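You operate a simulated robot arm through the tools that you are given. There is no shell and no other tool. Be economical: measure what you need, move in short steps, check, and stop when the job is done.

You run a simulated robot arm. Do the job below in one go: nothing can be reset, and whatever is moved stays where it is left.

Task
Park the magnifier, move the disc to the green tray, wipe the soot off the glass and light the table.
Fine: use the felt block and put it back. What is to be rubbed or washed off counts as gone when no trace of it is left.

It is judged by the outcome, as a careful person would: the job done as asked, and still so three seconds after it is handed in. It fails if anything else is knocked over, pushed out of place, dropped, spilled or broken.

Robot
A 7-joint arm with a two-finger parallel gripper, fixed in place. Base frame: the origin is at the foot of the arm, x ahead of it, y to its left, z up; the work surface is at about z = 0.9. Readings come in m, degrees, newtons and seconds.
With the tool pointing down near the work surface it reaches from about 0.34 to 0.78 m from the base axis. Its first joint turns from -166.0 to 166.0 degrees. Payload 3.91 kg.
Tool frame: the origin (TCP) lies between the finger pads and is the grasp point; the fingertips stand 0.03 m ahead of it; z points along the fingers, y is the line along which they close. Largest opening 0.11 m; finger width 0.02, thickness 0.01; the body of the gripper, 0.048 by 0.112 m, starts 0.055 m behind the TCP.
Orientation is that of the tool frame in the base frame, as a unit quaternion [w, x, y, z]. With the fingers straight down and closing along the base's y, the tool's x points along the base's -x, its y along +y and its z along -z.

Tools
- The arm moves only by the tool servo_tool. Its arguments are lists of equal length, an entry for each row: "delta_rot": the turn, a rotation vector about the tool's x, y, z in units of 5 degrees (1.0 is 5 degrees), a list of three; "translation": the shift along the tool's x, y, z in units of 50 mm (1.0 is 50 mm), a list of three; "claw": the finger opening in mm, from 0 to 110. In form: {"delta_rot": [[rx, ry, rz], ...], "translation": [[tx, ty, tz], ...], "claw": [claw, ...]}. A call has 1 to 20 rows; each row shifts and turns the commanded pose from where the row before left it, along the tool's axes as they then stand. A call with a number of a shift or a turn outside -1 to 1 is refused whole. A row lasts 0.2 s, in which the tool goes at most 0.05 m and 8.6 degrees; a call with a longer step from one row to the next is refused whole, and so is a gripper value outside its range. A pose out of reach is approached as far as the arm can. The call stops where the force on the tool passes 90 N (or 10 N more than at its start, if that is more) or the arm is blocked; 0.2 s more then pass. Each finger travels about 0.153 m/s and halts on what it meets, pressing with about 44 N; the grip force reading is that of the motor and also rises with nothing between the fingers. The clock runs only during rows and for 0.2 s after the last one: add rows that do not move to give the fingers time. It gives the time, the measured TCP pose, the force on the tool (base axes), the opening and the grip force at its end, in the units of the frame above (readings bear some noise), with the torque about the TCP (base axes, N m) and any sound that the robot's microphone picked up, and new pictures: "views" is both (left out), scene, wrist or none.
- Cameras (640 x 400 px; columns grow to the right, rows downward): "scene" is fixed at [0.4005, 0.6488, 1.5332]; the picture's right is [-0.54, 0.84, 0.00], its down [0.72, 0.46, -0.52] and it looks along [-0.43, -0.28, -0.86] (base axes); focal length 224 px, centre (320, 200). "wrist" rides on the gripper at [0.077, 0.007, -0.114] in the tool frame; the picture's right is [-0.09, 1.00, 0.00], its down [-0.80, -0.07, -0.59] and it looks along [-0.59, -0.05, 0.80] (tool axes); focal length 270 px, centre (320, 200). There is no depth. A picture from a camera that has moved, and an enlarged one, comes with that camera's place and axes in the base frame and with its lens.
- slide_trunk(by): slides the trunk up (or, below 0, down) by that many m; the arm rides with it, the base frame stays. It gives what a move gives, with no picture.
- zoom(camera, box): a new picture of the part [left, top, right, bottom] of that camera's present view, enlarged. It takes no simulated time.
- sign_off(): hands the job in; it is judged then, once.

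Work in short steps. Places have to be worked out from the pictures, the camera data and where the tool is seen: move nearer, look again, correct. Check each grasp and each placing, and mend what went wrong. You have 120 turns and 200 pictures in all, those below and enlarged ones among them. Open the gripper and draw the arm clear of the work before you hand the job in, unless the task says otherwise; then end with one line.

The tools are called after "Emit:" as name(argument=value, ...) on one line, values as JSON. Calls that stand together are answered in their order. servo_tool: Moves the arm, as the interface text tells. Its arguments: {"type":"object","properties":{"delta_rot":{"type":"array"},"translation":{"type":"array"},"claw":{"type":"array"},"views":{"type":"string","enum":["both","scene","wrist","none"]}},"required":["delta_rot","translation","claw"]} The other tools are called the same way: slide_trunk (by) slides the trunk up or down; zoom (camera, box) takes an enlarged picture of a part of a camera's view; sign_off () hands the job in.

At the start:

```text
t: 0.0
position: [0.0923, 0.454, 1.2138]
tcp_rot: [0.0, 0.0, 1.0, 0.0]
ft_force: [0.6, 0.0, 0.3]
moment: [0.0, 0.01, 0.0]
finger_gap: 0.11
grip_force: 0.0
trunk travel left (down, up): [-0.55, 0.06]
```

scene: 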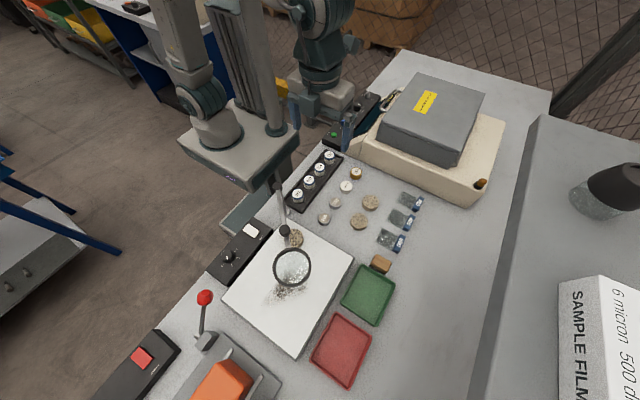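
wrist: 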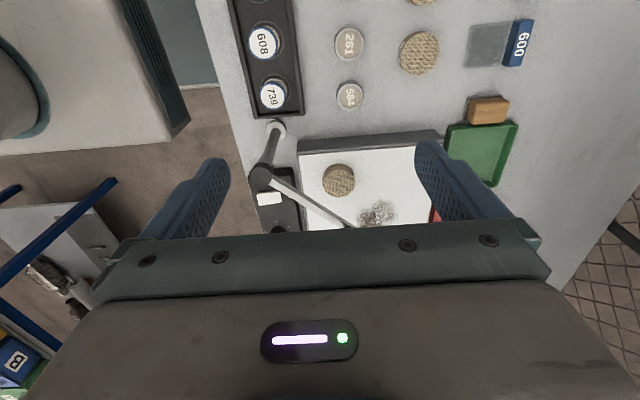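

I'll look more closely at the work area: the glass plate with magnifier and disc, switches and the trays.

Emit:
zoom(camera="scene", box=[200, 200, 360, 300])

Emit:
zoom(camera="scene", box=[280, 140, 440, 280])

Emit:
zoom(camera="scene", box=[80, 260, 400, 400])

```text
4.00 times, centred on (280, 250) of scene
camera zoom: at [0.4005, 0.6488, 1.5332], right [-0.54, 0.84, 0.0], down [0.72, 0.46, -0.52], along [-0.43, -0.28, -0.86], focal length 897 px, centre (480, 0)
```

zoom: 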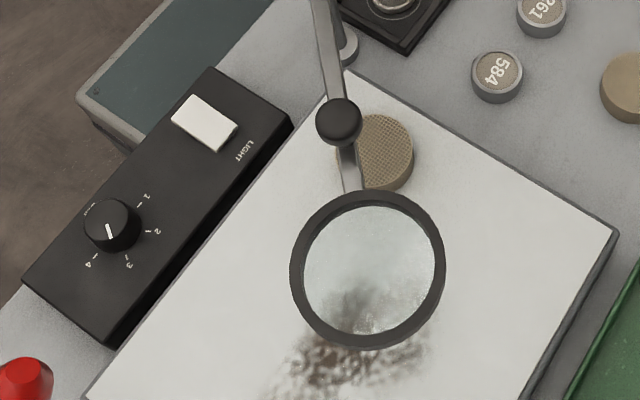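

```text
2.86 times, centred on (360, 210) of scene
camera zoom: at [0.4005, 0.6488, 1.5332], right [-0.54, 0.84, 0.0], down [0.72, 0.46, -0.52], along [-0.43, -0.28, -0.86], focal length 641 px, centre (206, 171)
```

zoom: 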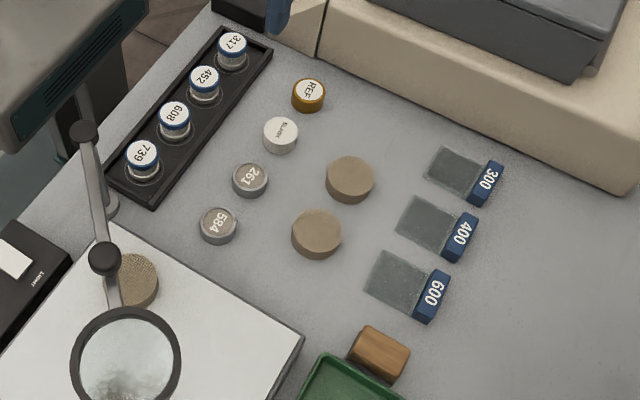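

```text
2.00 times, centred on (240, 330) of scene
camera zoom: at [0.4005, 0.6488, 1.5332], right [-0.54, 0.84, 0.0], down [0.72, 0.46, -0.52], along [-0.43, -0.28, -0.86], focal length 448 px, centre (480, -60)
```

zoom: 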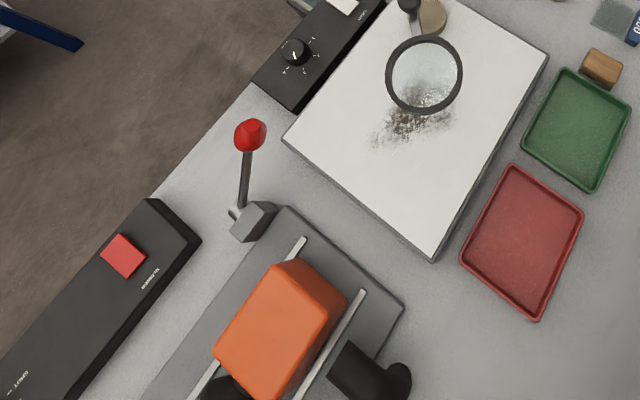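

Emit:
zoom(camera="wrist", box=[220, 90, 420, 240])

Emit:
zoom(camera="scene", box=[240, 160, 340, 240])

```text
2.67 times, centred on (320, 165) of wrist
camera zoom: at [0.013, 0.4589, 1.3285], right [0.09, 1.0, 0.0], down [0.8, -0.07, 0.59], along [0.59, -0.05, -0.8], focal length 721 px, centre (320, 293)
```

zoom: 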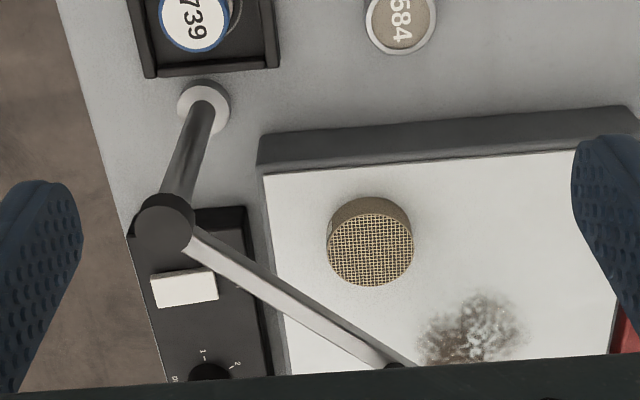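

```text
5.00 times, centred on (290, 200) of scene
camera zoom: at [0.4005, 0.6488, 1.5332], right [-0.54, 0.84, 0.0], down [0.72, 0.46, -0.52], along [-0.43, -0.28, -0.86], focal length 1121 px, centre (470, 200)
```

zoom: 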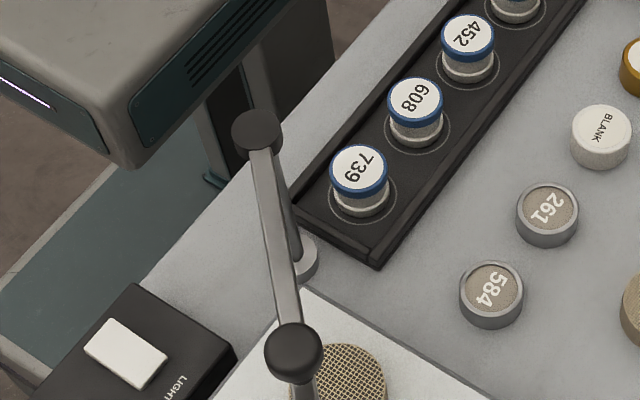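

I'll draw the arm back (−x) and up to see the light box and magnifier without occlusion.

Emit:
servo_tool(delta_rot=[[0, 0, 0], [0, 0, 0], [0, 0, 0], [0, 0, 0]], translation=[[0.8, 0, -0.5], [0.8, 0, -0.5], [0.8, 0, -0.5], [0.8, 0, 0]], claw=[110, 110, 110, 110])

```text
t: 1.0
position: [-0.068, 0.455, 1.2887]
tcp_rot: [0.001, 0.001, 1.0, 0.0]
ft_force: [-0.5, -0.7, 0.2]
moment: [0.03, -0.05, 0.0]
finger_gap: 0.1099
grip_force: 0.0
trunk travel left (down, up): [-0.55, 0.06]
camera wrist: at [-0.1465, 0.46, 1.4029], right [0.09, 1.0, 0.0], down [0.8, -0.07, 0.59], along [0.59, -0.05, -0.8], focal length 270 px, centre (320, 200)
```

scene: 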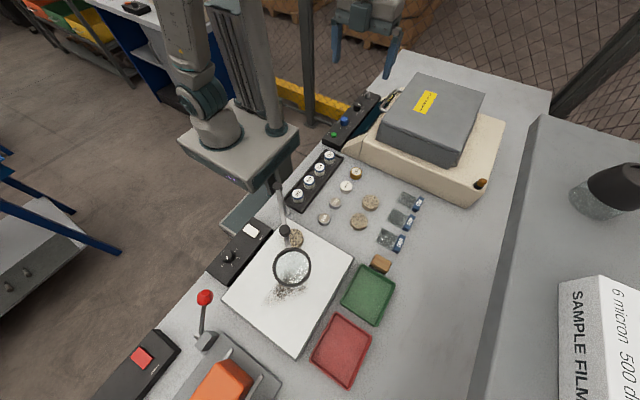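
wrist: 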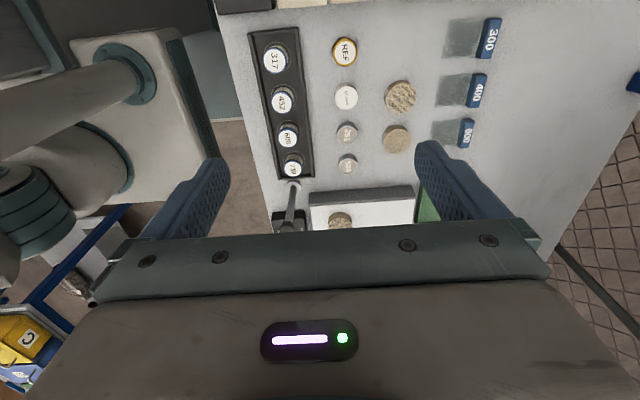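

The wrist camera sees straight down to ~40° ahead, so I'll place it at about x=0.12, higher, for a top view of the glass.

Emit:
servo_tool(delta_rot=[[0, 0, 0], [0, 0, 0], [0, 0, 0], [0, 0, 0], [0, 0, 0], [0, 0, 0]], translation=[[-0.9, 0, -0.2], [-0.9, 0, -0.2], [-0.9, 0, -0.2], [-0.9, 0, -0.2], [-0.9, 0, 0], [-0.9, 0, 0]], claw=[110, 110, 110, 110, 110, 110])

```text
t: 2.4
position: [0.2042, 0.4531, 1.3275]
tcp_rot: [0.0, 0.0, 1.0, -0.001]
ft_force: [-0.1, 0.5, 0.2]
moment: [-0.02, 0.01, -0.02]
finger_gap: 0.1098
grip_force: 0.0
trunk travel left (down, up): [-0.55, 0.06]
camera wrist: at [0.1262, 0.459, 1.4422], right [0.09, 1.0, 0.0], down [0.8, -0.07, 0.59], along [0.59, -0.05, -0.8], focal length 270 px, centre (320, 200)
```

scene: 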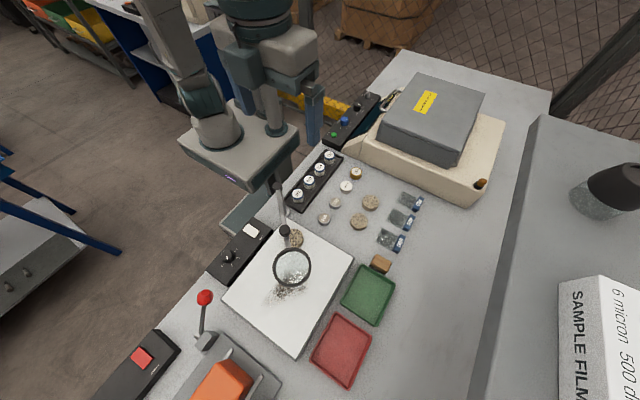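
wrist: 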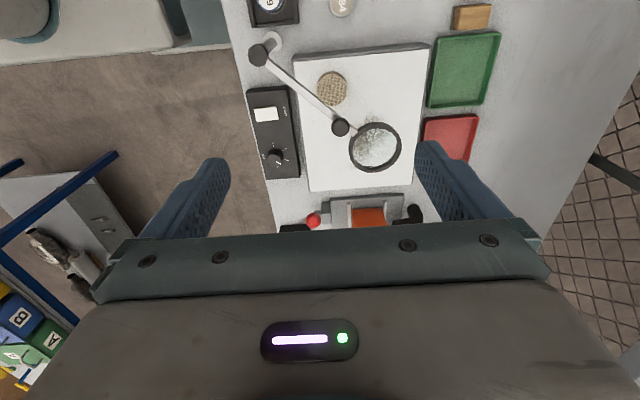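

Emit:
zoom(camera="wrist", box=[230, 20, 430, 145])

Emit:
zoom(camera="wrist", box=[320, 0, 520, 125])

Emit:
zoom(camera="wrist", box=[230, 100, 450, 240])

```text
3.20 times, centred on (330, 82) of wrist
camera zoom: at [0.1262, 0.459, 1.4422], right [0.09, 1.0, 0.0], down [0.8, -0.07, 0.59], along [0.59, -0.05, -0.8], focal length 865 px, centre (288, 576)
```

zoom: 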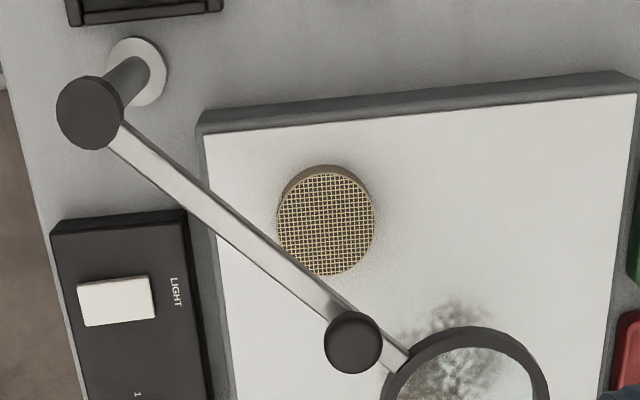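

```text
3.20 times, centred on (420, 62) of wrist
camera zoom: at [0.1262, 0.459, 1.4422], right [0.09, 1.0, 0.0], down [0.8, -0.07, 0.59], along [0.59, -0.05, -0.8], focal length 865 px, centre (0, 640)
```

zoom: 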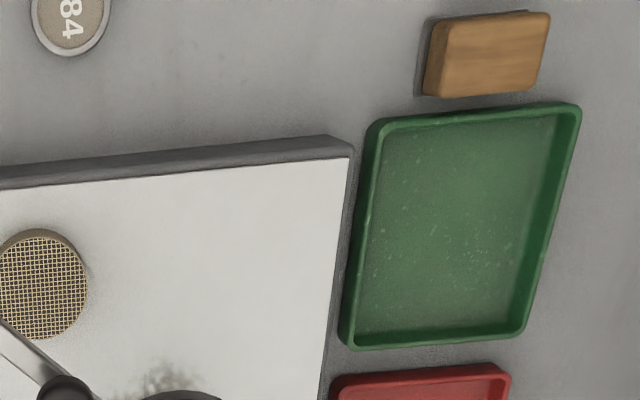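

```text
2.86 times, centred on (340, 170) of wrist
camera zoom: at [0.1262, 0.459, 1.4422], right [0.09, 1.0, 0.0], down [0.8, -0.07, 0.59], along [0.59, -0.05, -0.8], focal length 772 px, centre (263, 286)
```

zoom: 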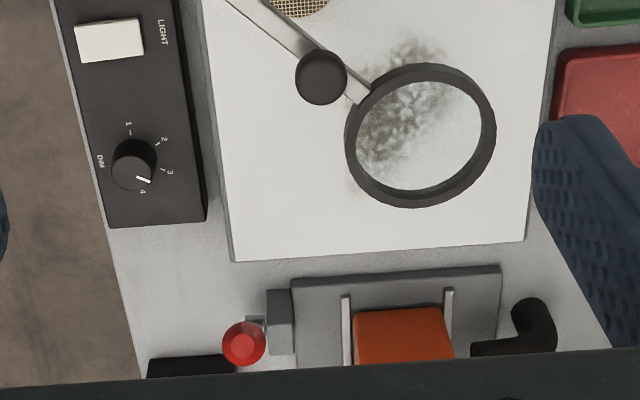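

The magnifier hub sits near (0.178, 0.373, 1.045) with the arm going at 45° to an elbow (0.284, 0.477) and lens (0.327, 0.53). I'll go above the first arm segment with fingers slightly open and yawed, then look before straddling.

Emit:
servo_tool(delta_rot=[[0, 0, -1], [0, 0, -1], [0, 0, -1], [0, 0, -1], [0, 0, 0]], translation=[[-0.96, -0.13, 0], [0, 0, 0.9], [0, 0, 0.9], [0, 0, 0.9], [0, 0, 0.7]], claw=[40, 40, 40, 40, 40])

```text
t: 3.6
position: [0.2462, 0.4469, 1.1574]
tcp_rot: [0.0, -0.174, 0.985, 0.001]
ft_force: [0.6, 0.2, -0.2]
moment: [0.01, 0.01, -0.02]
finger_gap: 0.0402
grip_force: 0.1
trunk travel left (down, up): [-0.55, 0.06]
camera wrist: at [0.1723, 0.4254, 1.272], right [-0.26, 0.97, 0.0], down [0.78, 0.21, 0.59], along [0.57, 0.15, -0.8], focal length 270 px, centre (320, 200)
```

scene: 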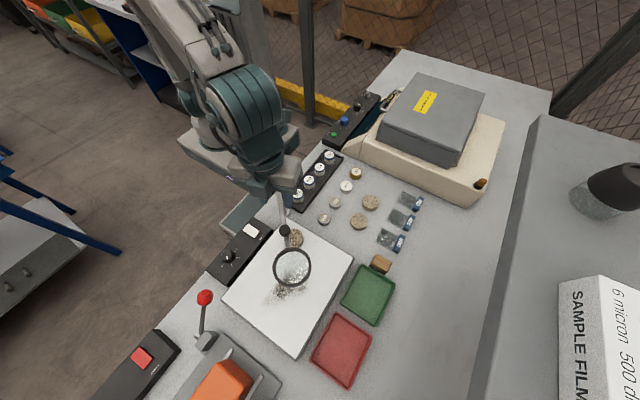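
wrist: 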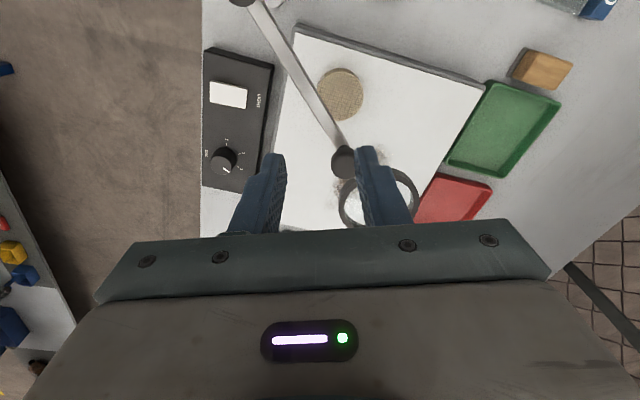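

The descent point projects right onto the arm (~(322,112)). Lowering 0.115 m to straddle it.

Emit:
servo_tool(delta_rot=[[0, 0, 0], [0, 0, 0], [0, 0, 0], [0, 0, 0]], translation=[[0, 0, 0.6], [0, 0, 0.6], [0, 0, 0.6], [0, 0, 0.5]], claw=[40, 40, 40, 40])

```text
t: 4.6
position: [0.2481, 0.4457, 1.0441]
tcp_rot: [0.0, -0.175, 0.985, 0.0]
ft_force: [0.0, 0.8, 0.1]
moment: [-0.04, -0.01, 0.0]
finger_gap: 0.0399
grip_force: 0.0
trunk travel left (down, up): [-0.55, 0.06]
camera wrist: at [0.1724, 0.4256, 1.1593], right [-0.26, 0.97, 0.0], down [0.78, 0.21, 0.59], along [0.57, 0.15, -0.8], focal length 270 px, centre (320, 200)
```

scene: 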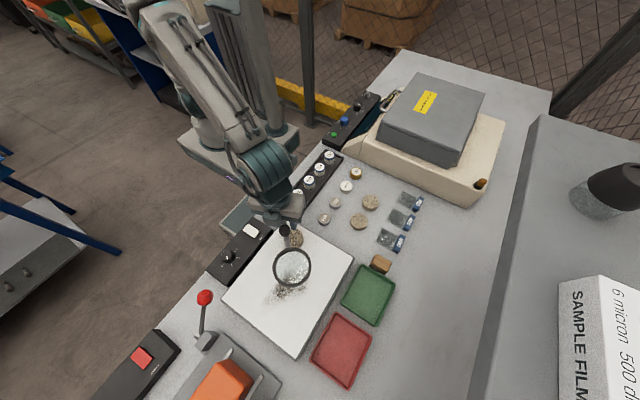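
wrist: 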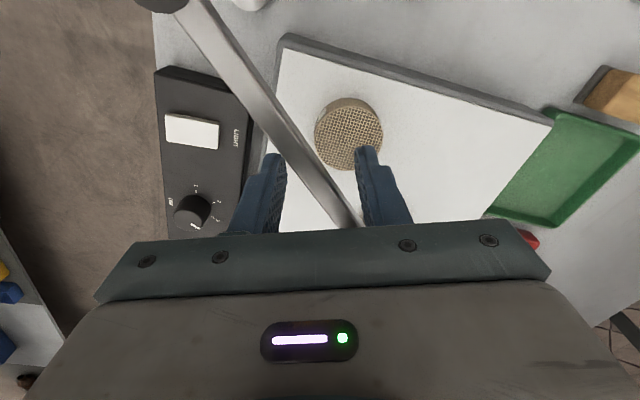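

Arm is between the fingers. Swinging it counter-clockwise about the hub, first 30°.

Emit:
servo_tool(delta_rot=[[0, 0, -1], [0, 0, -1], [0, 0, -1], [0, 0, -1], [0, 0, -1], [0, 0, -1]], translation=[[0.084, 0.155, 0], [0.084, 0.155, 0], [0.084, 0.155, 0], [0.084, 0.155, 0], [0.084, 0.155, 0], [0.084, 0.155, 0]], claw=[40, 40, 40, 40, 40, 40])

```text
t: 6.0
position: [0.2024, 0.4723, 1.0454]
tcp_rot: [0.0, -0.424, 0.906, 0.0]
ft_force: [-0.5, -1.1, 0.2]
moment: [0.02, 0.0, 0.0]
finger_gap: 0.0402
grip_force: 0.3
trunk travel left (down, up): [-0.55, 0.06]
camera wrist: at [0.1471, 0.4165, 1.1586], right [-0.71, 0.71, 0.0], down [0.57, 0.57, 0.59], along [0.42, 0.42, -0.8], focal length 270 px, centre (320, 200)
```

scene: 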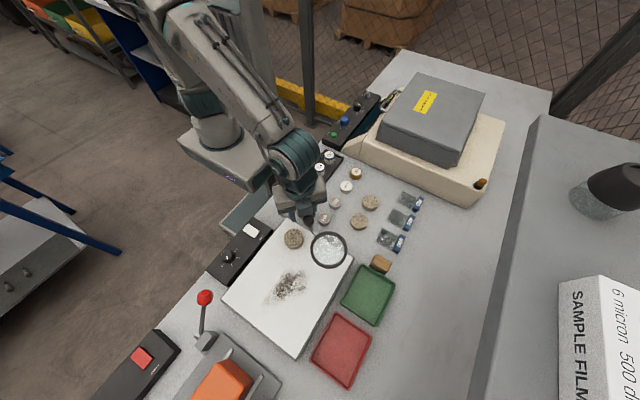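
wrist: 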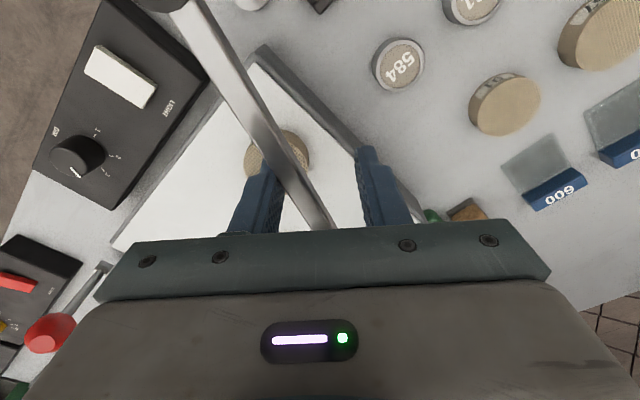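

It swings freely. Continue 50° more.

Emit:
servo_tool(delta_rot=[[0, 0, -1], [0, 0, -1], [0, 0, -1], [0, 0, -1], [0, 0, -1], [0, 0, -1], [0, 0, -1], [0, 0, -1], [0, 0, -1]], translation=[[0.084, 0.155, 0], [0.084, 0.155, 0], [0.084, 0.155, 0], [0.084, 0.155, 0], [0.084, 0.155, 0], [0.084, 0.155, 0], [0.084, 0.155, 0], [0.084, 0.155, 0], [0.084, 0.155, 0]], claw=[40, 40, 40, 40, 40, 40, 40, 40, 40])

```text
t: 8.0
position: [0.1462, 0.4659, 1.0442]
tcp_rot: [-0.001, 0.734, -0.679, -0.001]
ft_force: [64.7, 22.1, 9.0]
moment: [0.58, -0.34, -0.06]
finger_gap: 0.0731
grip_force: 32.8
trunk travel left (down, up): [-0.55, 0.06]
camera wrist: at [0.1458, 0.3867, 1.1581], right [-1.0, 0.01, 0.0], down [0.01, 0.8, 0.6], along [0.01, 0.6, -0.8], focal length 270 px, centre (320, 200)
```

scene: 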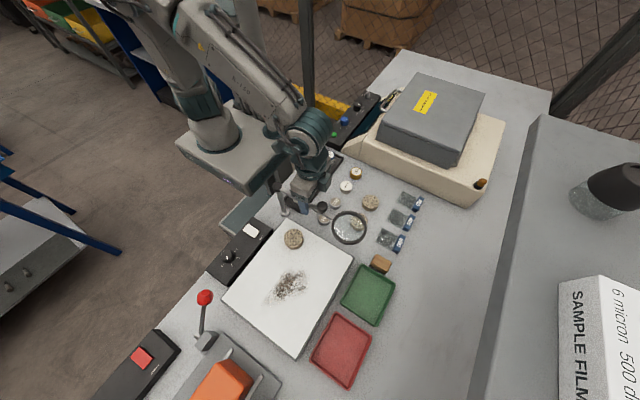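
wrist: 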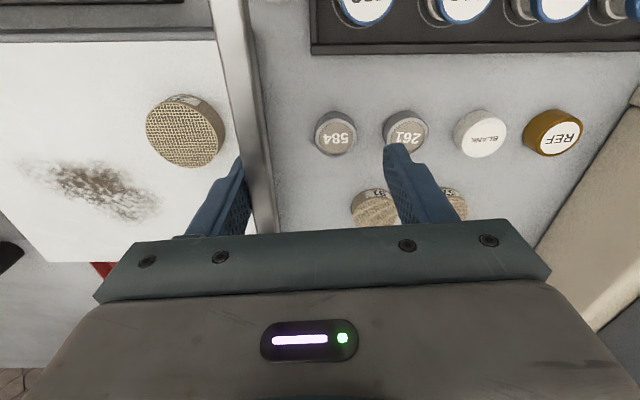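

The arm hit its end stop (65 N) at about 90°. I'll relieve the pressure: widen the fingers and re-centre around the arm, then look where the lens rests.

Emit:
servo_tool(delta_rot=[[0, 0, 0], [0, 0, 0], [0, 0, 0]], translation=[[0, -0.3, 0], [0, -0.3, 0], [0, 0, 0]], claw=[60, 60, 60])

Emit:
zoom(camera="scene", box=[270, 180, 430, 280])

```text
t: 8.8
position: [0.1542, 0.4632, 1.0427]
tcp_rot: [0.003, 0.739, -0.674, -0.001]
ft_force: [0.8, 0.7, -0.5]
moment: [0.03, 0.1, 0.03]
finger_gap: 0.0613
grip_force: 1.2
trunk travel left (down, up): [-0.55, 0.06]
camera wrist: at [0.1541, 0.3852, 1.1573], right [-1.0, 0.0, 0.0], down [0.0, 0.81, 0.59], along [-0.01, 0.59, -0.81], focal length 270 px, centre (320, 200)
```

scene: 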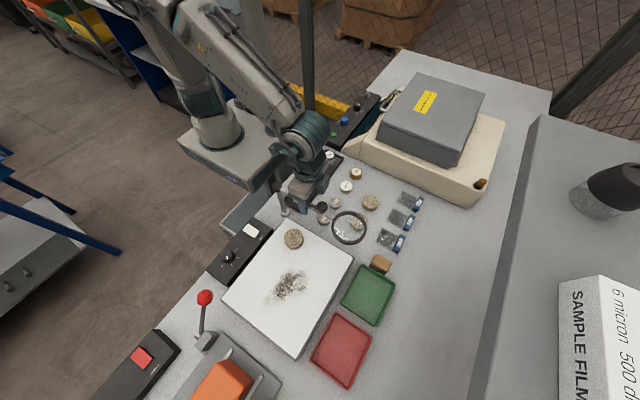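
wrist: 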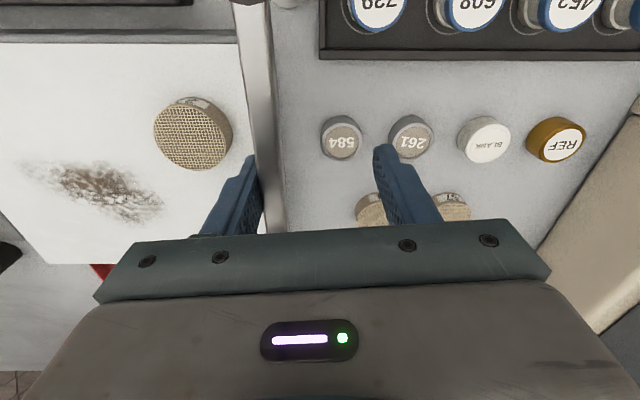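

```text
4.00 times, centred on (350, 230) of scene
camera zoom: at [0.4005, 0.6488, 1.5332], right [-0.54, 0.84, 0.0], down [0.72, 0.46, -0.52], along [-0.43, -0.28, -0.86], focal length 897 px, centre (200, 80)
```

zoom: 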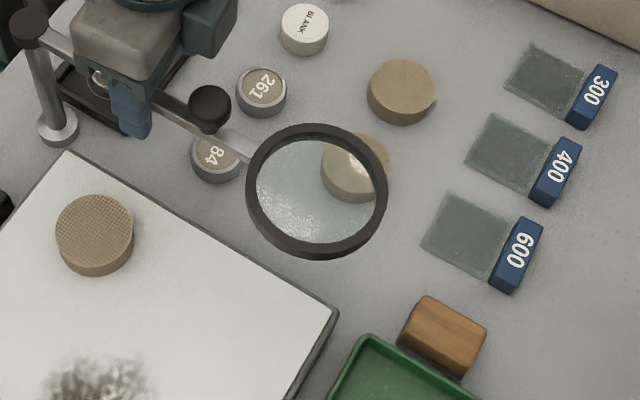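

The arm rests at the stop, about 90°, lens near x≈0.18. Raise clear and view from above to check the lens is off the glass.

Emit:
servo_tool(delta_rot=[[0, 0, 0], [0, 0, 0], [0, 0, 0], [0, 0, 0], [0, 0, 0], [0, 0, 0]], translation=[[0, 0, -0.4], [0, 0, -0.8], [0, -0.3, -0.9], [0, -0.3, -0.9], [0, 0, -0.9], [0, 0, -0.9]], claw=[60, 60, 60, 60, 60, 60])

```text
t: 10.2
position: [0.1865, 0.4666, 1.2857]
tcp_rot: [0.001, 0.737, -0.675, 0.001]
ft_force: [-0.5, -0.6, 0.0]
moment: [-0.01, -0.04, 0.02]
finger_gap: 0.0599
grip_force: 0.1
trunk travel left (down, up): [-0.55, 0.06]
camera wrist: at [0.1844, 0.388, 1.3999], right [-1.0, 0.0, 0.0], down [0.0, 0.8, 0.59], along [0.0, 0.59, -0.8], focal length 270 px, centre (320, 200)
```

scene: 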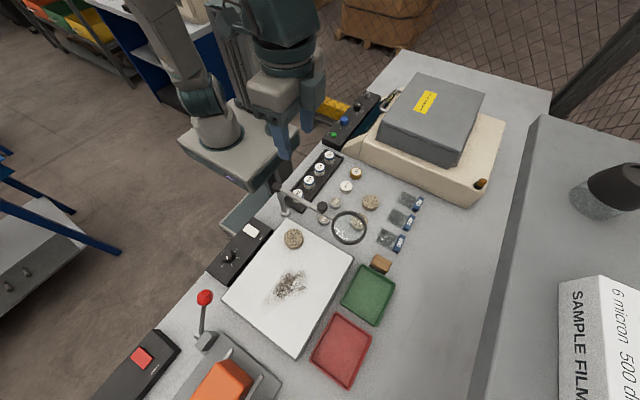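
wrist: 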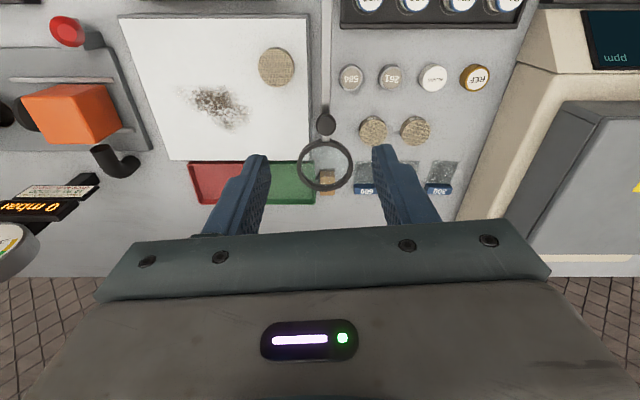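

The ring seems to overlap the glass edge by a hair in plan; let me zoom to judge.

Emit:
zoom(camera="wrist", box=[250, 80, 410, 200])

Emit:
zoom(camera="scene", box=[270, 170, 390, 250])

```text
3.33 times, centred on (330, 140) of wrist
camera zoom: at [0.1844, 0.388, 1.3999], right [-1.0, 0.0, 0.0], down [0.0, 0.8, 0.59], along [0.0, 0.59, -0.8], focal length 901 px, centre (287, 400)
```

zoom: 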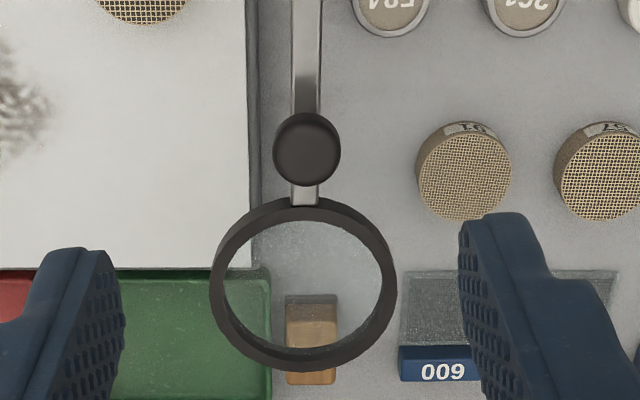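

```text
5.00 times, centred on (330, 210) of scene
camera zoom: at [0.4005, 0.6488, 1.5332], right [-0.54, 0.84, 0.0], down [0.72, 0.46, -0.52], along [-0.43, -0.28, -0.86], focal length 1121 px, centre (270, 150)
```

zoom: 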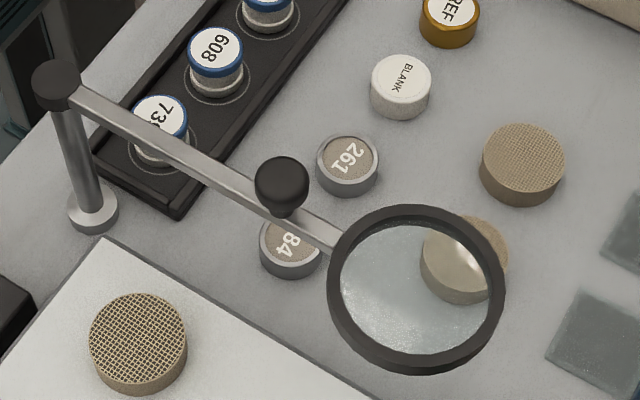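

The lens arm is straight, single-hinged, and against its stop beside the glass: that's parked. Next the disc at about (0.25, 0.468). I'll turn the gripper to yaw ~180° so the camera hangs away from the magnifier arm, and move over it with the fingers open.

Emit:
servo_tool(delta_rot=[[0, 0, -1], [0, 0, -1], [0, 0, -1], [0, 0, -1], [0, 0, -1], [0, 0, -1], [0, 0, -1], [0, 0, -1], [0, 0, -1], [0, 0, -1], [0, 0, -1], [0, 0, -1], [0, 0, -1], [0, 0, -1], [0, 0, -1], [0, 0, -1], [0, 0, -1]], translation=[[0, -0.63, 0], [0, -0.63, 0], [0, 0, 0.0], [0, 0, 0], [0, 0, 0], [0, 0, 0], [0, 0, 0], [0, 0, 0], [0, 0, 0], [0, 0, 0], [0, 0, 0], [0, 0, 0], [0, 0, 0], [0, 0, 0], [0, 0, 0], [0, 0, 0], [0, 0, 0]], claw=[75, 75, 75, 75, 75, 75, 75, 75, 75, 75, 75, 75, 75, 75, 75, 75, 75])

```text
t: 13.8
position: [0.2488, 0.4757, 1.2821]
tcp_rot: [0.001, 1.0, 0.001, -0.001]
ft_force: [0.0, 0.5, -0.4]
moment: [0.0, -0.01, 0.02]
finger_gap: 0.075
grip_force: 0.1
trunk travel left (down, up): [-0.55, 0.06]
camera wrist: at [0.3239, 0.4671, 1.3984], right [-0.09, -1.0, 0.0], down [-0.8, 0.07, 0.59], along [-0.59, 0.05, -0.8], focal length 270 px, centre (320, 200)
```

scene: 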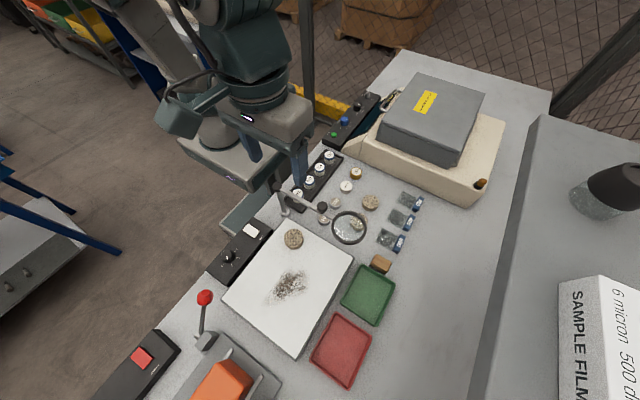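
wrist: 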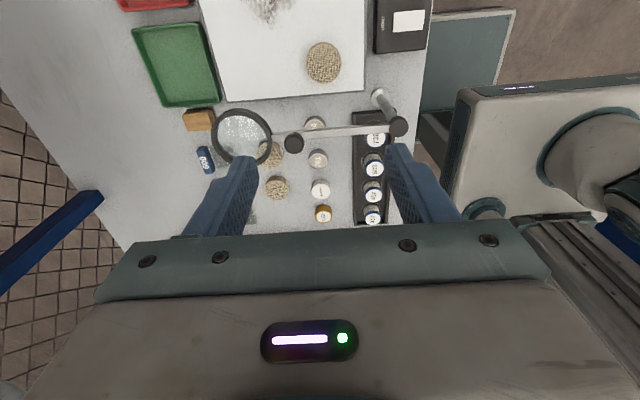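

Yaw reached; the disc measures (0.252, 0.468). Descend to z≈1.02 and check alignment.

Emit:
servo_tool(delta_rot=[[0, 0, 0], [0, 0, 0], [0, 0, 0], [0, 0, 0], [0, 0, 0], [0, 0, 0]], translation=[[0.06, 0.16, 0.9], [0, 0, 0.9], [0, 0, 0.9], [0, 0, 0.9], [0, 0, 0.9], [0, 0, 0.74]], claw=[75, 75, 75, 75, 75, 75])

Emit:
zoom(camera="scene", box=[230, 180, 370, 280])

```text
t: 15.2
position: [0.2524, 0.4664, 1.0221]
tcp_rot: [0.0, 1.0, 0.0, 0.0]
ft_force: [0.0, -0.4, -0.2]
moment: [-0.02, 0.0, -0.01]
finger_gap: 0.075
grip_force: 0.0
trunk travel left (down, up): [-0.55, 0.06]
camera wrist: at [0.3282, 0.4586, 1.1363], right [-0.09, -1.0, 0.0], down [-0.8, 0.07, 0.59], along [-0.59, 0.05, -0.8], focal length 270 px, centre (320, 200)
```

scene: 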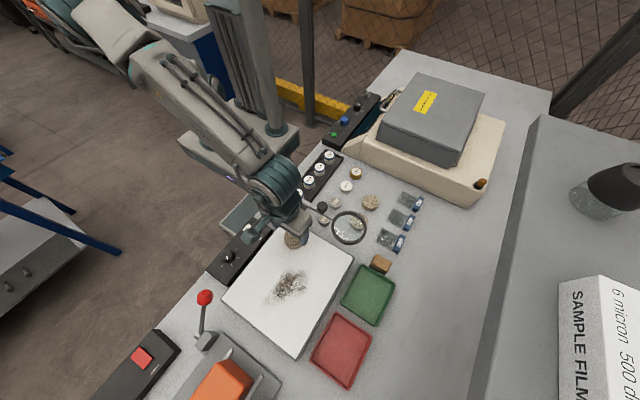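
wrist: 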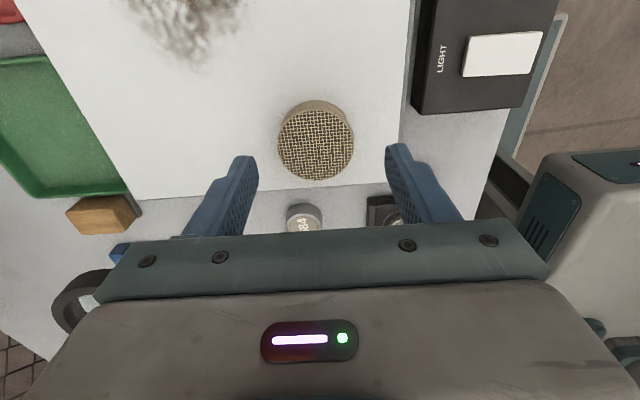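

```text
4.00 times, centred on (300, 230) of scene
camera zoom: at [0.4005, 0.6488, 1.5332], right [-0.54, 0.84, 0.0], down [0.72, 0.46, -0.52], along [-0.43, -0.28, -0.86], focal length 897 px, centre (400, 80)
```

zoom: 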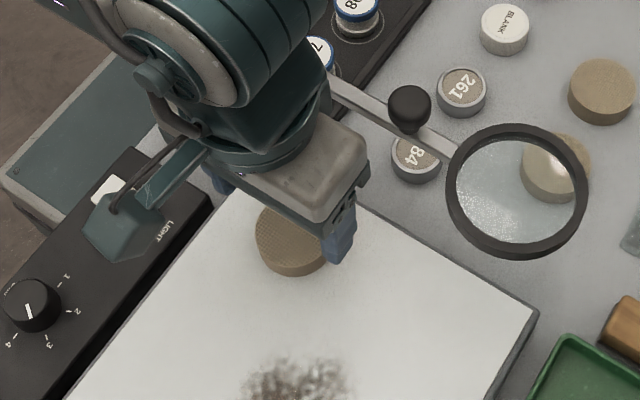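

Fingers straddle the disc (top ≈0.967). Lower 32 mm slowly so tips come to about 0.96.

Emit:
servo_tool(delta_rot=[[0, 0, 0], [0, 0, 0], [0, 0, 0]], translation=[[-0.04, -0.04, 0.22], [0, 0, 0.22], [0, 0, 0.2]], claw=[75, 75, 75])

Emit:
zoom(camera="wrist", box=[200, 80, 440, 240])

```text
t: 16.0
position: [0.2509, 0.4682, 0.9896]
tcp_rot: [0.0, 1.0, 0.0, 0.0]
ft_force: [0.2, 1.0, 0.4]
moment: [0.01, -0.01, -0.01]
finger_gap: 0.0751
grip_force: 0.0
trunk travel left (down, up): [-0.55, 0.06]
camera wrist: at [0.3256, 0.4608, 1.1047], right [-0.09, -1.0, 0.0], down [-0.8, 0.07, 0.59], along [-0.59, 0.05, -0.8], focal length 270 px, centre (320, 200)
```

scene: 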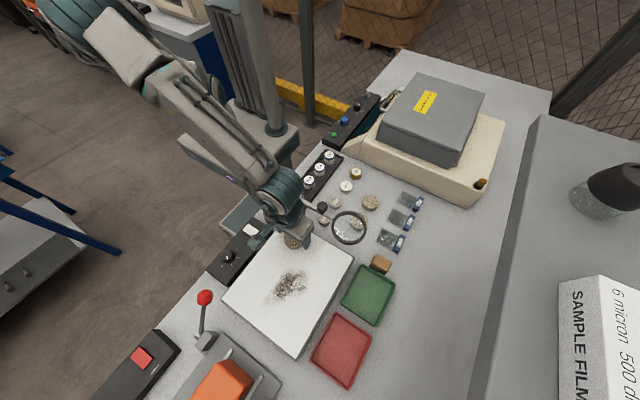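
wrist: 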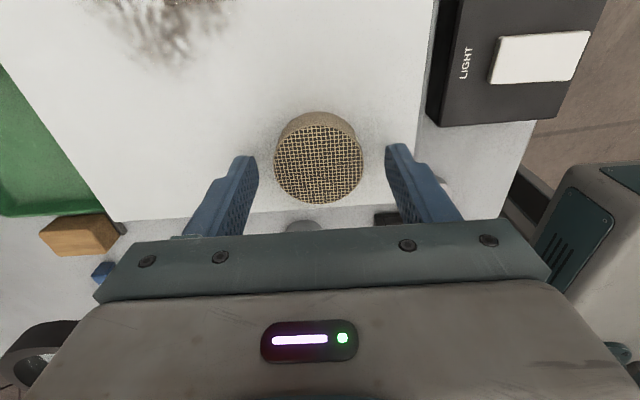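

```text
2.50 times, centred on (320, 160) of wrist
camera zoom: at [0.3256, 0.4608, 1.1047], right [-0.09, -1.0, 0.0], down [-0.8, 0.07, 0.59], along [-0.59, 0.05, -0.8], focal length 676 px, centre (320, 300)
```

zoom: 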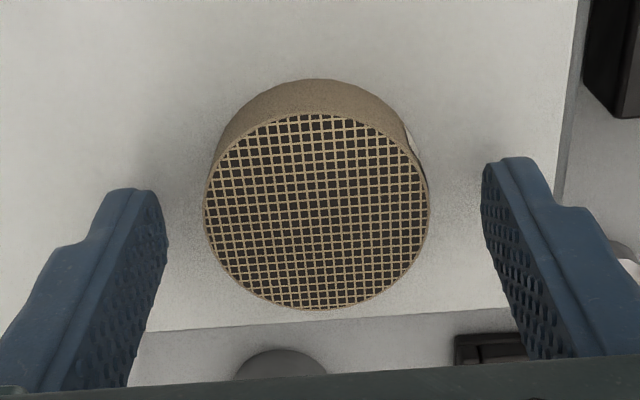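

Tips are already well down the disc's side (glass seems ≈0.95). Close the grip here.

Emit:
servo_tool(delta_rot=[[0, 0, 0], [0, 0, 0], [0, 0, 0]], translation=[[0, 0, 0.04], [0, 0, 0], [0, 0, 0]], claw=[60, 44, 40], views="none")

```text
t: 16.8
position: [0.2497, 0.4687, 0.9879]
tcp_rot: [0.001, 1.0, 0.0, 0.0]
ft_force: [-0.3, -0.4, 0.0]
moment: [-0.03, 0.02, -0.02]
finger_gap: 0.0484
grip_force: 44.0
trunk travel left (down, up): [-0.55, 0.06]
```

Gripped (48 mm). Lift, shift +x to clear the lens ring, then travel over to the tray (centre ≈(0.255, 0.708)).

Emit:
servo_tool(delta_rot=[[0, 0, 0], [0, 0, 0], [0, 0, 0], [0, 0, 0], [0, 0, 0], [0, 0, 0], [0, 0, 0], [0, 0, 0], [0, 0, 0], [0, 0, 0], [0, 0, 0]], translation=[[0, 0, -0.5], [0, 0, -0.6], [0.3, 0, -0.7], [0.5, -0.2, 0], [0, -0.7, 0], [0, -0.7, 0], [0, -0.7, 0], [0, -0.7, 0], [0, -0.7, 0], [-0.3, -0.7, 0], [-0.2, -0.3, 0]], claw=[40, 40, 40, 40, 40, 40, 40, 40, 40, 40, 40])

```text
t: 19.2
position: [0.2685, 0.6815, 1.0767]
tcp_rot: [0.002, 1.0, 0.001, 0.0]
ft_force: [0.5, 0.4, 0.4]
moment: [0.02, 0.01, -0.02]
finger_gap: 0.0482
grip_force: 44.1
out of reach, approached as far as the arm can: row 10, 11
trunk travel left (down, up): [-0.55, 0.06]
camera wrist: at [0.3444, 0.6731, 1.1916], right [-0.09, -1.0, 0.0], down [-0.8, 0.07, 0.59], along [-0.59, 0.05, -0.8], focal length 270 px, centre (320, 200)
```

scene: 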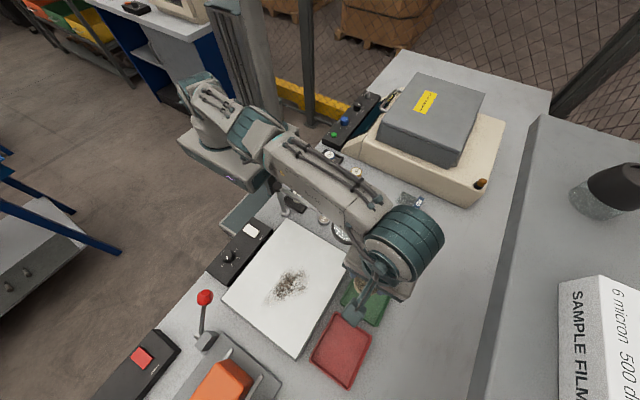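
wrist: 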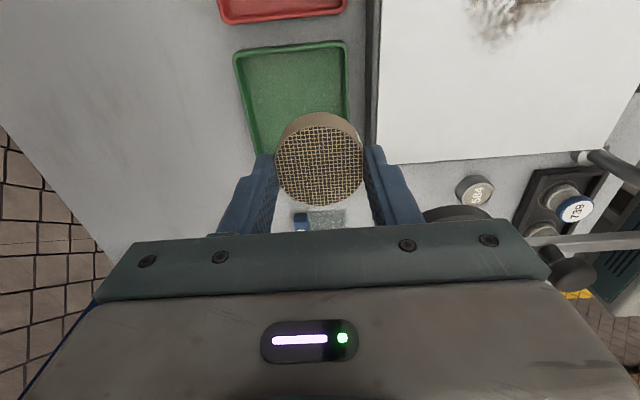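

Reach limit is at this height; lower first, where the reach is larger, then check.

Emit:
servo_tool(delta_rot=[[0, 0, 0], [0, 0, 0], [0, 0, 0]], translation=[[0, 0, 0.6], [0, 0, 0.6], [0, 0, 0.2]], claw=[40, 40, 40])

```text
t: 20.0
position: [0.2695, 0.6834, 1.0072]
tcp_rot: [0.0, 1.0, 0.001, 0.0]
ft_force: [-0.6, 0.4, -0.5]
moment: [0.01, -0.02, -0.01]
finger_gap: 0.0483
grip_force: 43.8
trunk travel left (down, up): [-0.55, 0.06]
camera wrist: at [0.345, 0.6743, 1.1213], right [-0.09, -1.0, 0.0], down [-0.8, 0.07, 0.59], along [-0.59, 0.05, -0.8], focal length 270 px, centre (320, 200)
```

scene: 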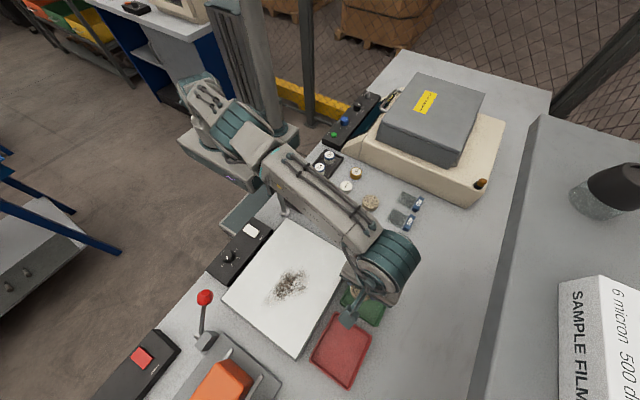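
wrist: 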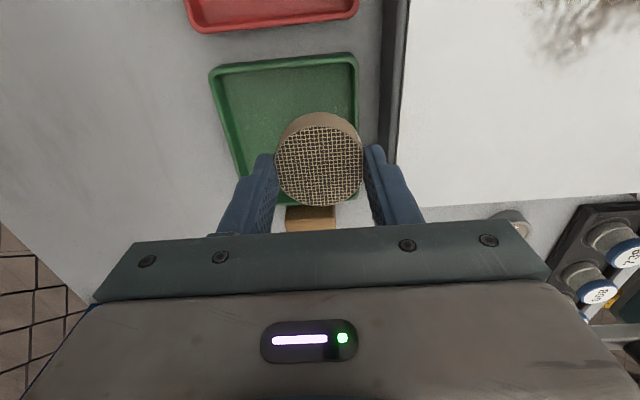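

Move +y by 20 mm and −x by 5 mm, then lower toward the tray floor.

Emit:
servo_tool(delta_rot=[[0, 0, 0], [0, 0, 0], [0, 0, 0], [0, 0, 0]], translation=[[-0.1, -0.4, 0.2], [0, 0, 0.4], [0, 0, 0.3], [0, 0, 0.1]], claw=[40, 40, 40, 40])

```text
t: 21.0
position: [0.2643, 0.6964, 0.958]
tcp_rot: [0.0, 1.0, 0.0, 0.0]
ft_force: [-0.2, 0.1, 0.1]
moment: [0.01, 0.0, 0.02]
finger_gap: 0.0484
grip_force: 43.7
out of reach, approached as far as the arm can: row 1
trunk travel left (down, up): [-0.55, 0.06]
camera wrist: at [0.3389, 0.6885, 1.0707], right [-0.09, -1.0, 0.0], down [-0.8, 0.07, 0.59], along [-0.59, 0.05, -0.8], focal length 270 px, centre (320, 200)
```

scene: 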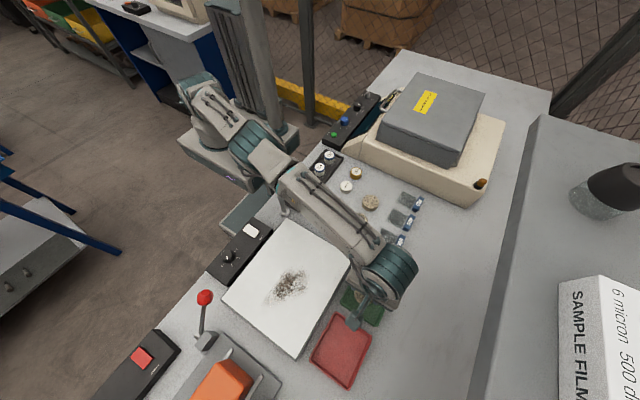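
wrist: 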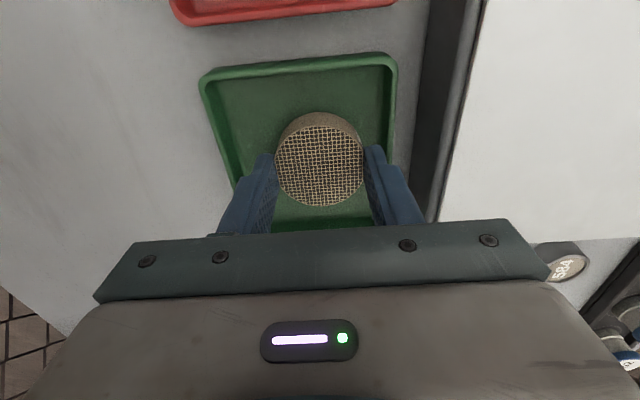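

Disc is well inside the tray outline. Lower in small steps until contact.

Emit:
servo_tool(delta_rot=[[0, 0, 0], [0, 0, 0], [0, 0, 0]], translation=[[0, 0, 0.08], [0, 0, 0.08], [0, 0, 0]], claw=[40, 40, 40], views="wrist")

```text
t: 21.8
position: [0.2626, 0.6973, 0.948]
tcp_rot: [0.0, 1.0, 0.001, 0.0]
ft_force: [-0.8, -0.3, -0.4]
moment: [-0.01, 0.01, -0.02]
finger_gap: 0.0482
grip_force: 44.1
trunk travel left (down, up): [-0.55, 0.06]
camera wrist: at [0.3378, 0.6887, 1.0633], right [-0.09, -1.0, 0.0], down [-0.8, 0.07, 0.59], along [-0.59, 0.05, -0.8], focal length 270 px, centre (320, 200)
```

wrist: 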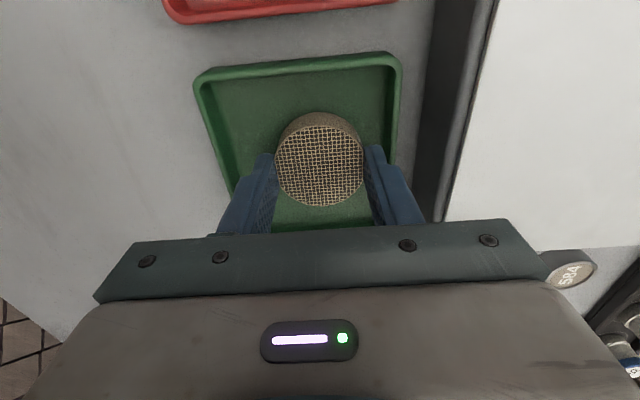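

Emit:
servo_tool(delta_rot=[[0, 0, 0], [0, 0, 0], [0, 0, 0]], translation=[[0, 0, 0.06], [0, 0, 0.06], [0, 0, 0]], claw=[40, 40, 40], views="none")

```text
t: 22.6
position: [0.263, 0.6971, 0.942]
tcp_rot: [0.0, 1.0, 0.0, 0.0]
ft_force: [1.0, -0.3, -0.2]
moment: [-0.01, -0.03, -0.01]
finger_gap: 0.0484
grip_force: 44.3
trunk travel left (down, up): [-0.55, 0.06]
```

No contact yet at z=0.942; continue down in small steps.

Emit:
servo_tool(delta_rot=[[0, 0, 0], [0, 0, 0], [0, 0, 0]], translation=[[0, 0, 0.05], [0, 0, 0.05], [0, 0, 0]], claw=[40, 40, 40], views="none")

```text
t: 23.4
position: [0.2623, 0.696, 0.9416]
tcp_rot: [-0.004, 1.0, 0.0, 0.001]
ft_force: [2.7, 5.2, 23.0]
moment: [-0.02, -0.01, -0.02]
finger_gap: 0.0485
grip_force: 43.8
trunk travel left (down, up): [-0.55, 0.06]
```

Contact (23 N). Ease up, open a little (the tray wall is near), and lift.

Emit:
servo_tool(delta_rot=[[0, 0, 0], [0, 0, 0], [0, 0, 0], [0, 0, 0], [0, 0, 0], [0, 0, 0]], translation=[[0, 0, -0.08], [0, 0, 0], [0, 0, 0], [0, 0, -0.3], [0, 0, -0.6], [0, 0, -0.6]], claw=[48, 57, 57, 57, 60, 60])

```text
t: 24.8
position: [0.2605, 0.6967, 1.0167]
tcp_rot: [0.0, 1.0, 0.001, 0.0]
ft_force: [0.3, -0.5, 0.2]
moment: [0.03, 0.01, -0.04]
finger_gap: 0.0599
grip_force: 0.0
trunk travel left (down, up): [-0.55, 0.06]
camera wrist: at [0.3365, 0.6887, 1.1299], right [-0.09, -1.0, 0.0], down [-0.8, 0.07, 0.59], along [-0.59, 0.05, -0.8], focal length 270 px, centre (320, 200)
```

scene: 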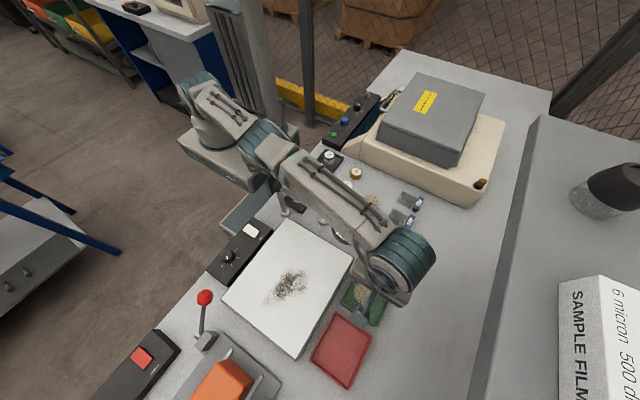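
wrist: 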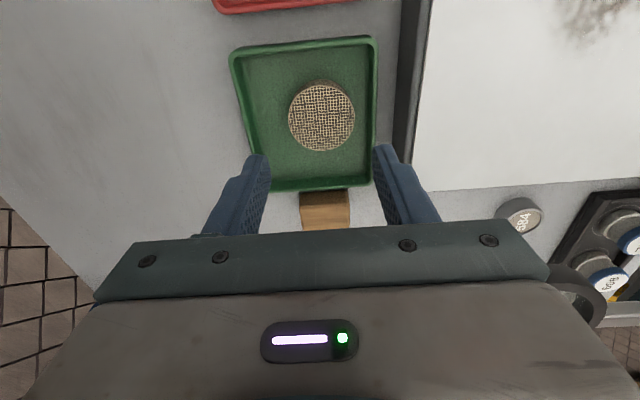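

Disc released in the tray. Now over to the felt block at about (0.177, 0.697), fingers closing along y (tray blocks the x side).

Emit:
servo_tool(delta_rot=[[0, 0, 0], [0, 0, 0], [0, 0, 0], [0, 0, 0]], translation=[[0, 0, -0.8], [-0.6, 0, 0], [-0.6, 0, 0], [-0.4, 0, 0]], claw=[80, 80, 80, 80])

```text
t: 25.8
position: [0.1783, 0.6858, 1.0532]
tcp_rot: [0.0, 1.0, -0.001, 0.0]
ft_force: [1.0, 0.6, -0.1]
moment: [0.03, 0.03, 0.0]
finger_gap: 0.0801
grip_force: 0.1
out of reach, approached as far as the arm can: row 1
trunk travel left (down, up): [-0.55, 0.06]
camera wrist: at [0.2529, 0.6774, 1.1678], right [-0.09, -1.0, 0.0], down [-0.8, 0.07, 0.59], along [-0.59, 0.05, -0.8], focal length 270 px, centre (320, 200)
```

scene: 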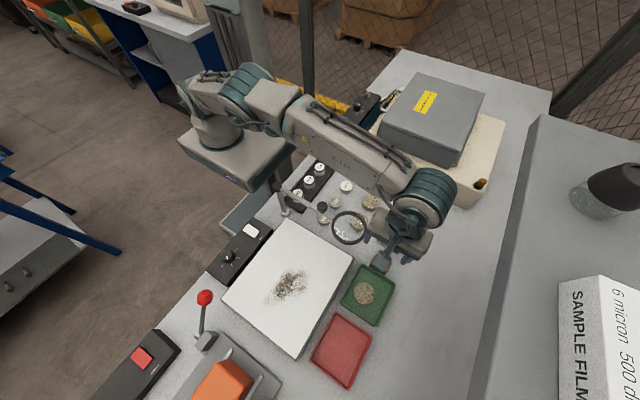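
wrist: 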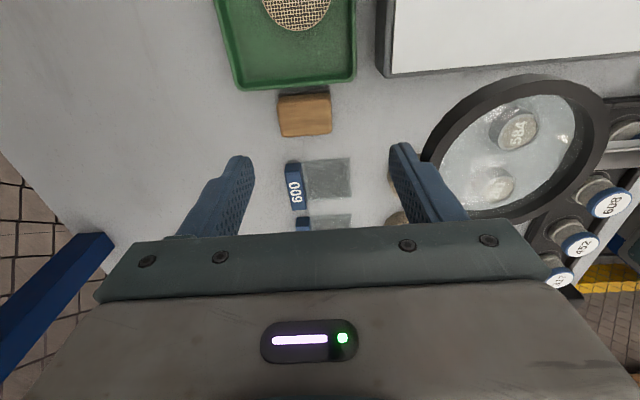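

Block measured at (0.174, 0.697). Descend to z≈0.99 with small y correction, then check.

Emit:
servo_tool(delta_rot=[[0, 0, 0], [0, 0, 0], [0, 0, 0], [0, 0, 0]], translation=[[-0.04, -0.2, 0.1], [0, 0, 0.4], [0, 0, 0.4], [0, 0, 0.3]], claw=[80, 80, 80, 80])

```text
t: 26.8
position: [0.1768, 0.6965, 0.9927]
tcp_rot: [0.0, 1.0, 0.0, 0.0]
ft_force: [0.2, -0.6, -0.7]
moment: [-0.03, 0.01, -0.02]
finger_gap: 0.0797
grip_force: 0.1
trunk travel left (down, up): [-0.55, 0.06]
camera wrist: at [0.2524, 0.6886, 1.1076], right [-0.09, -1.0, 0.0], down [-0.8, 0.07, 0.59], along [-0.59, 0.05, -0.8], focal length 270 px, centre (320, 200)
```

scene: 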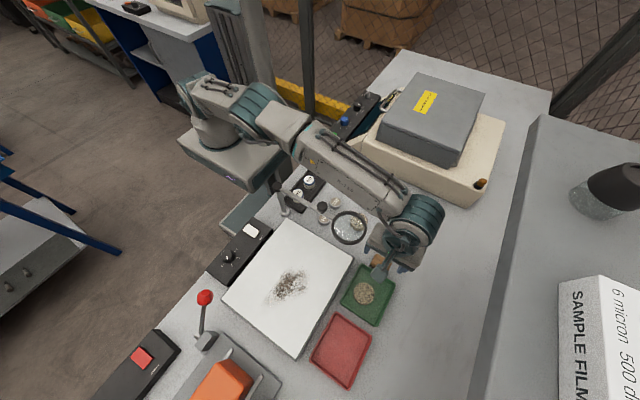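
wrist: 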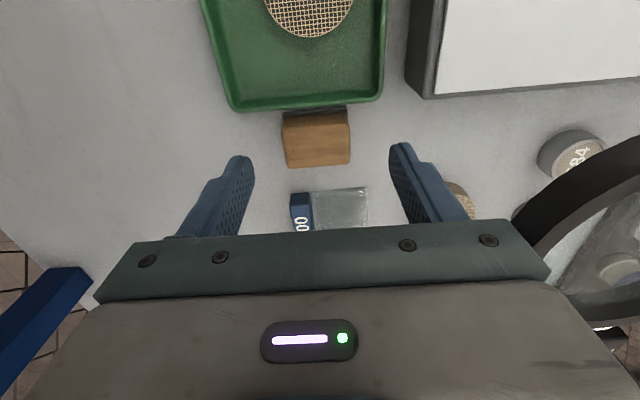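

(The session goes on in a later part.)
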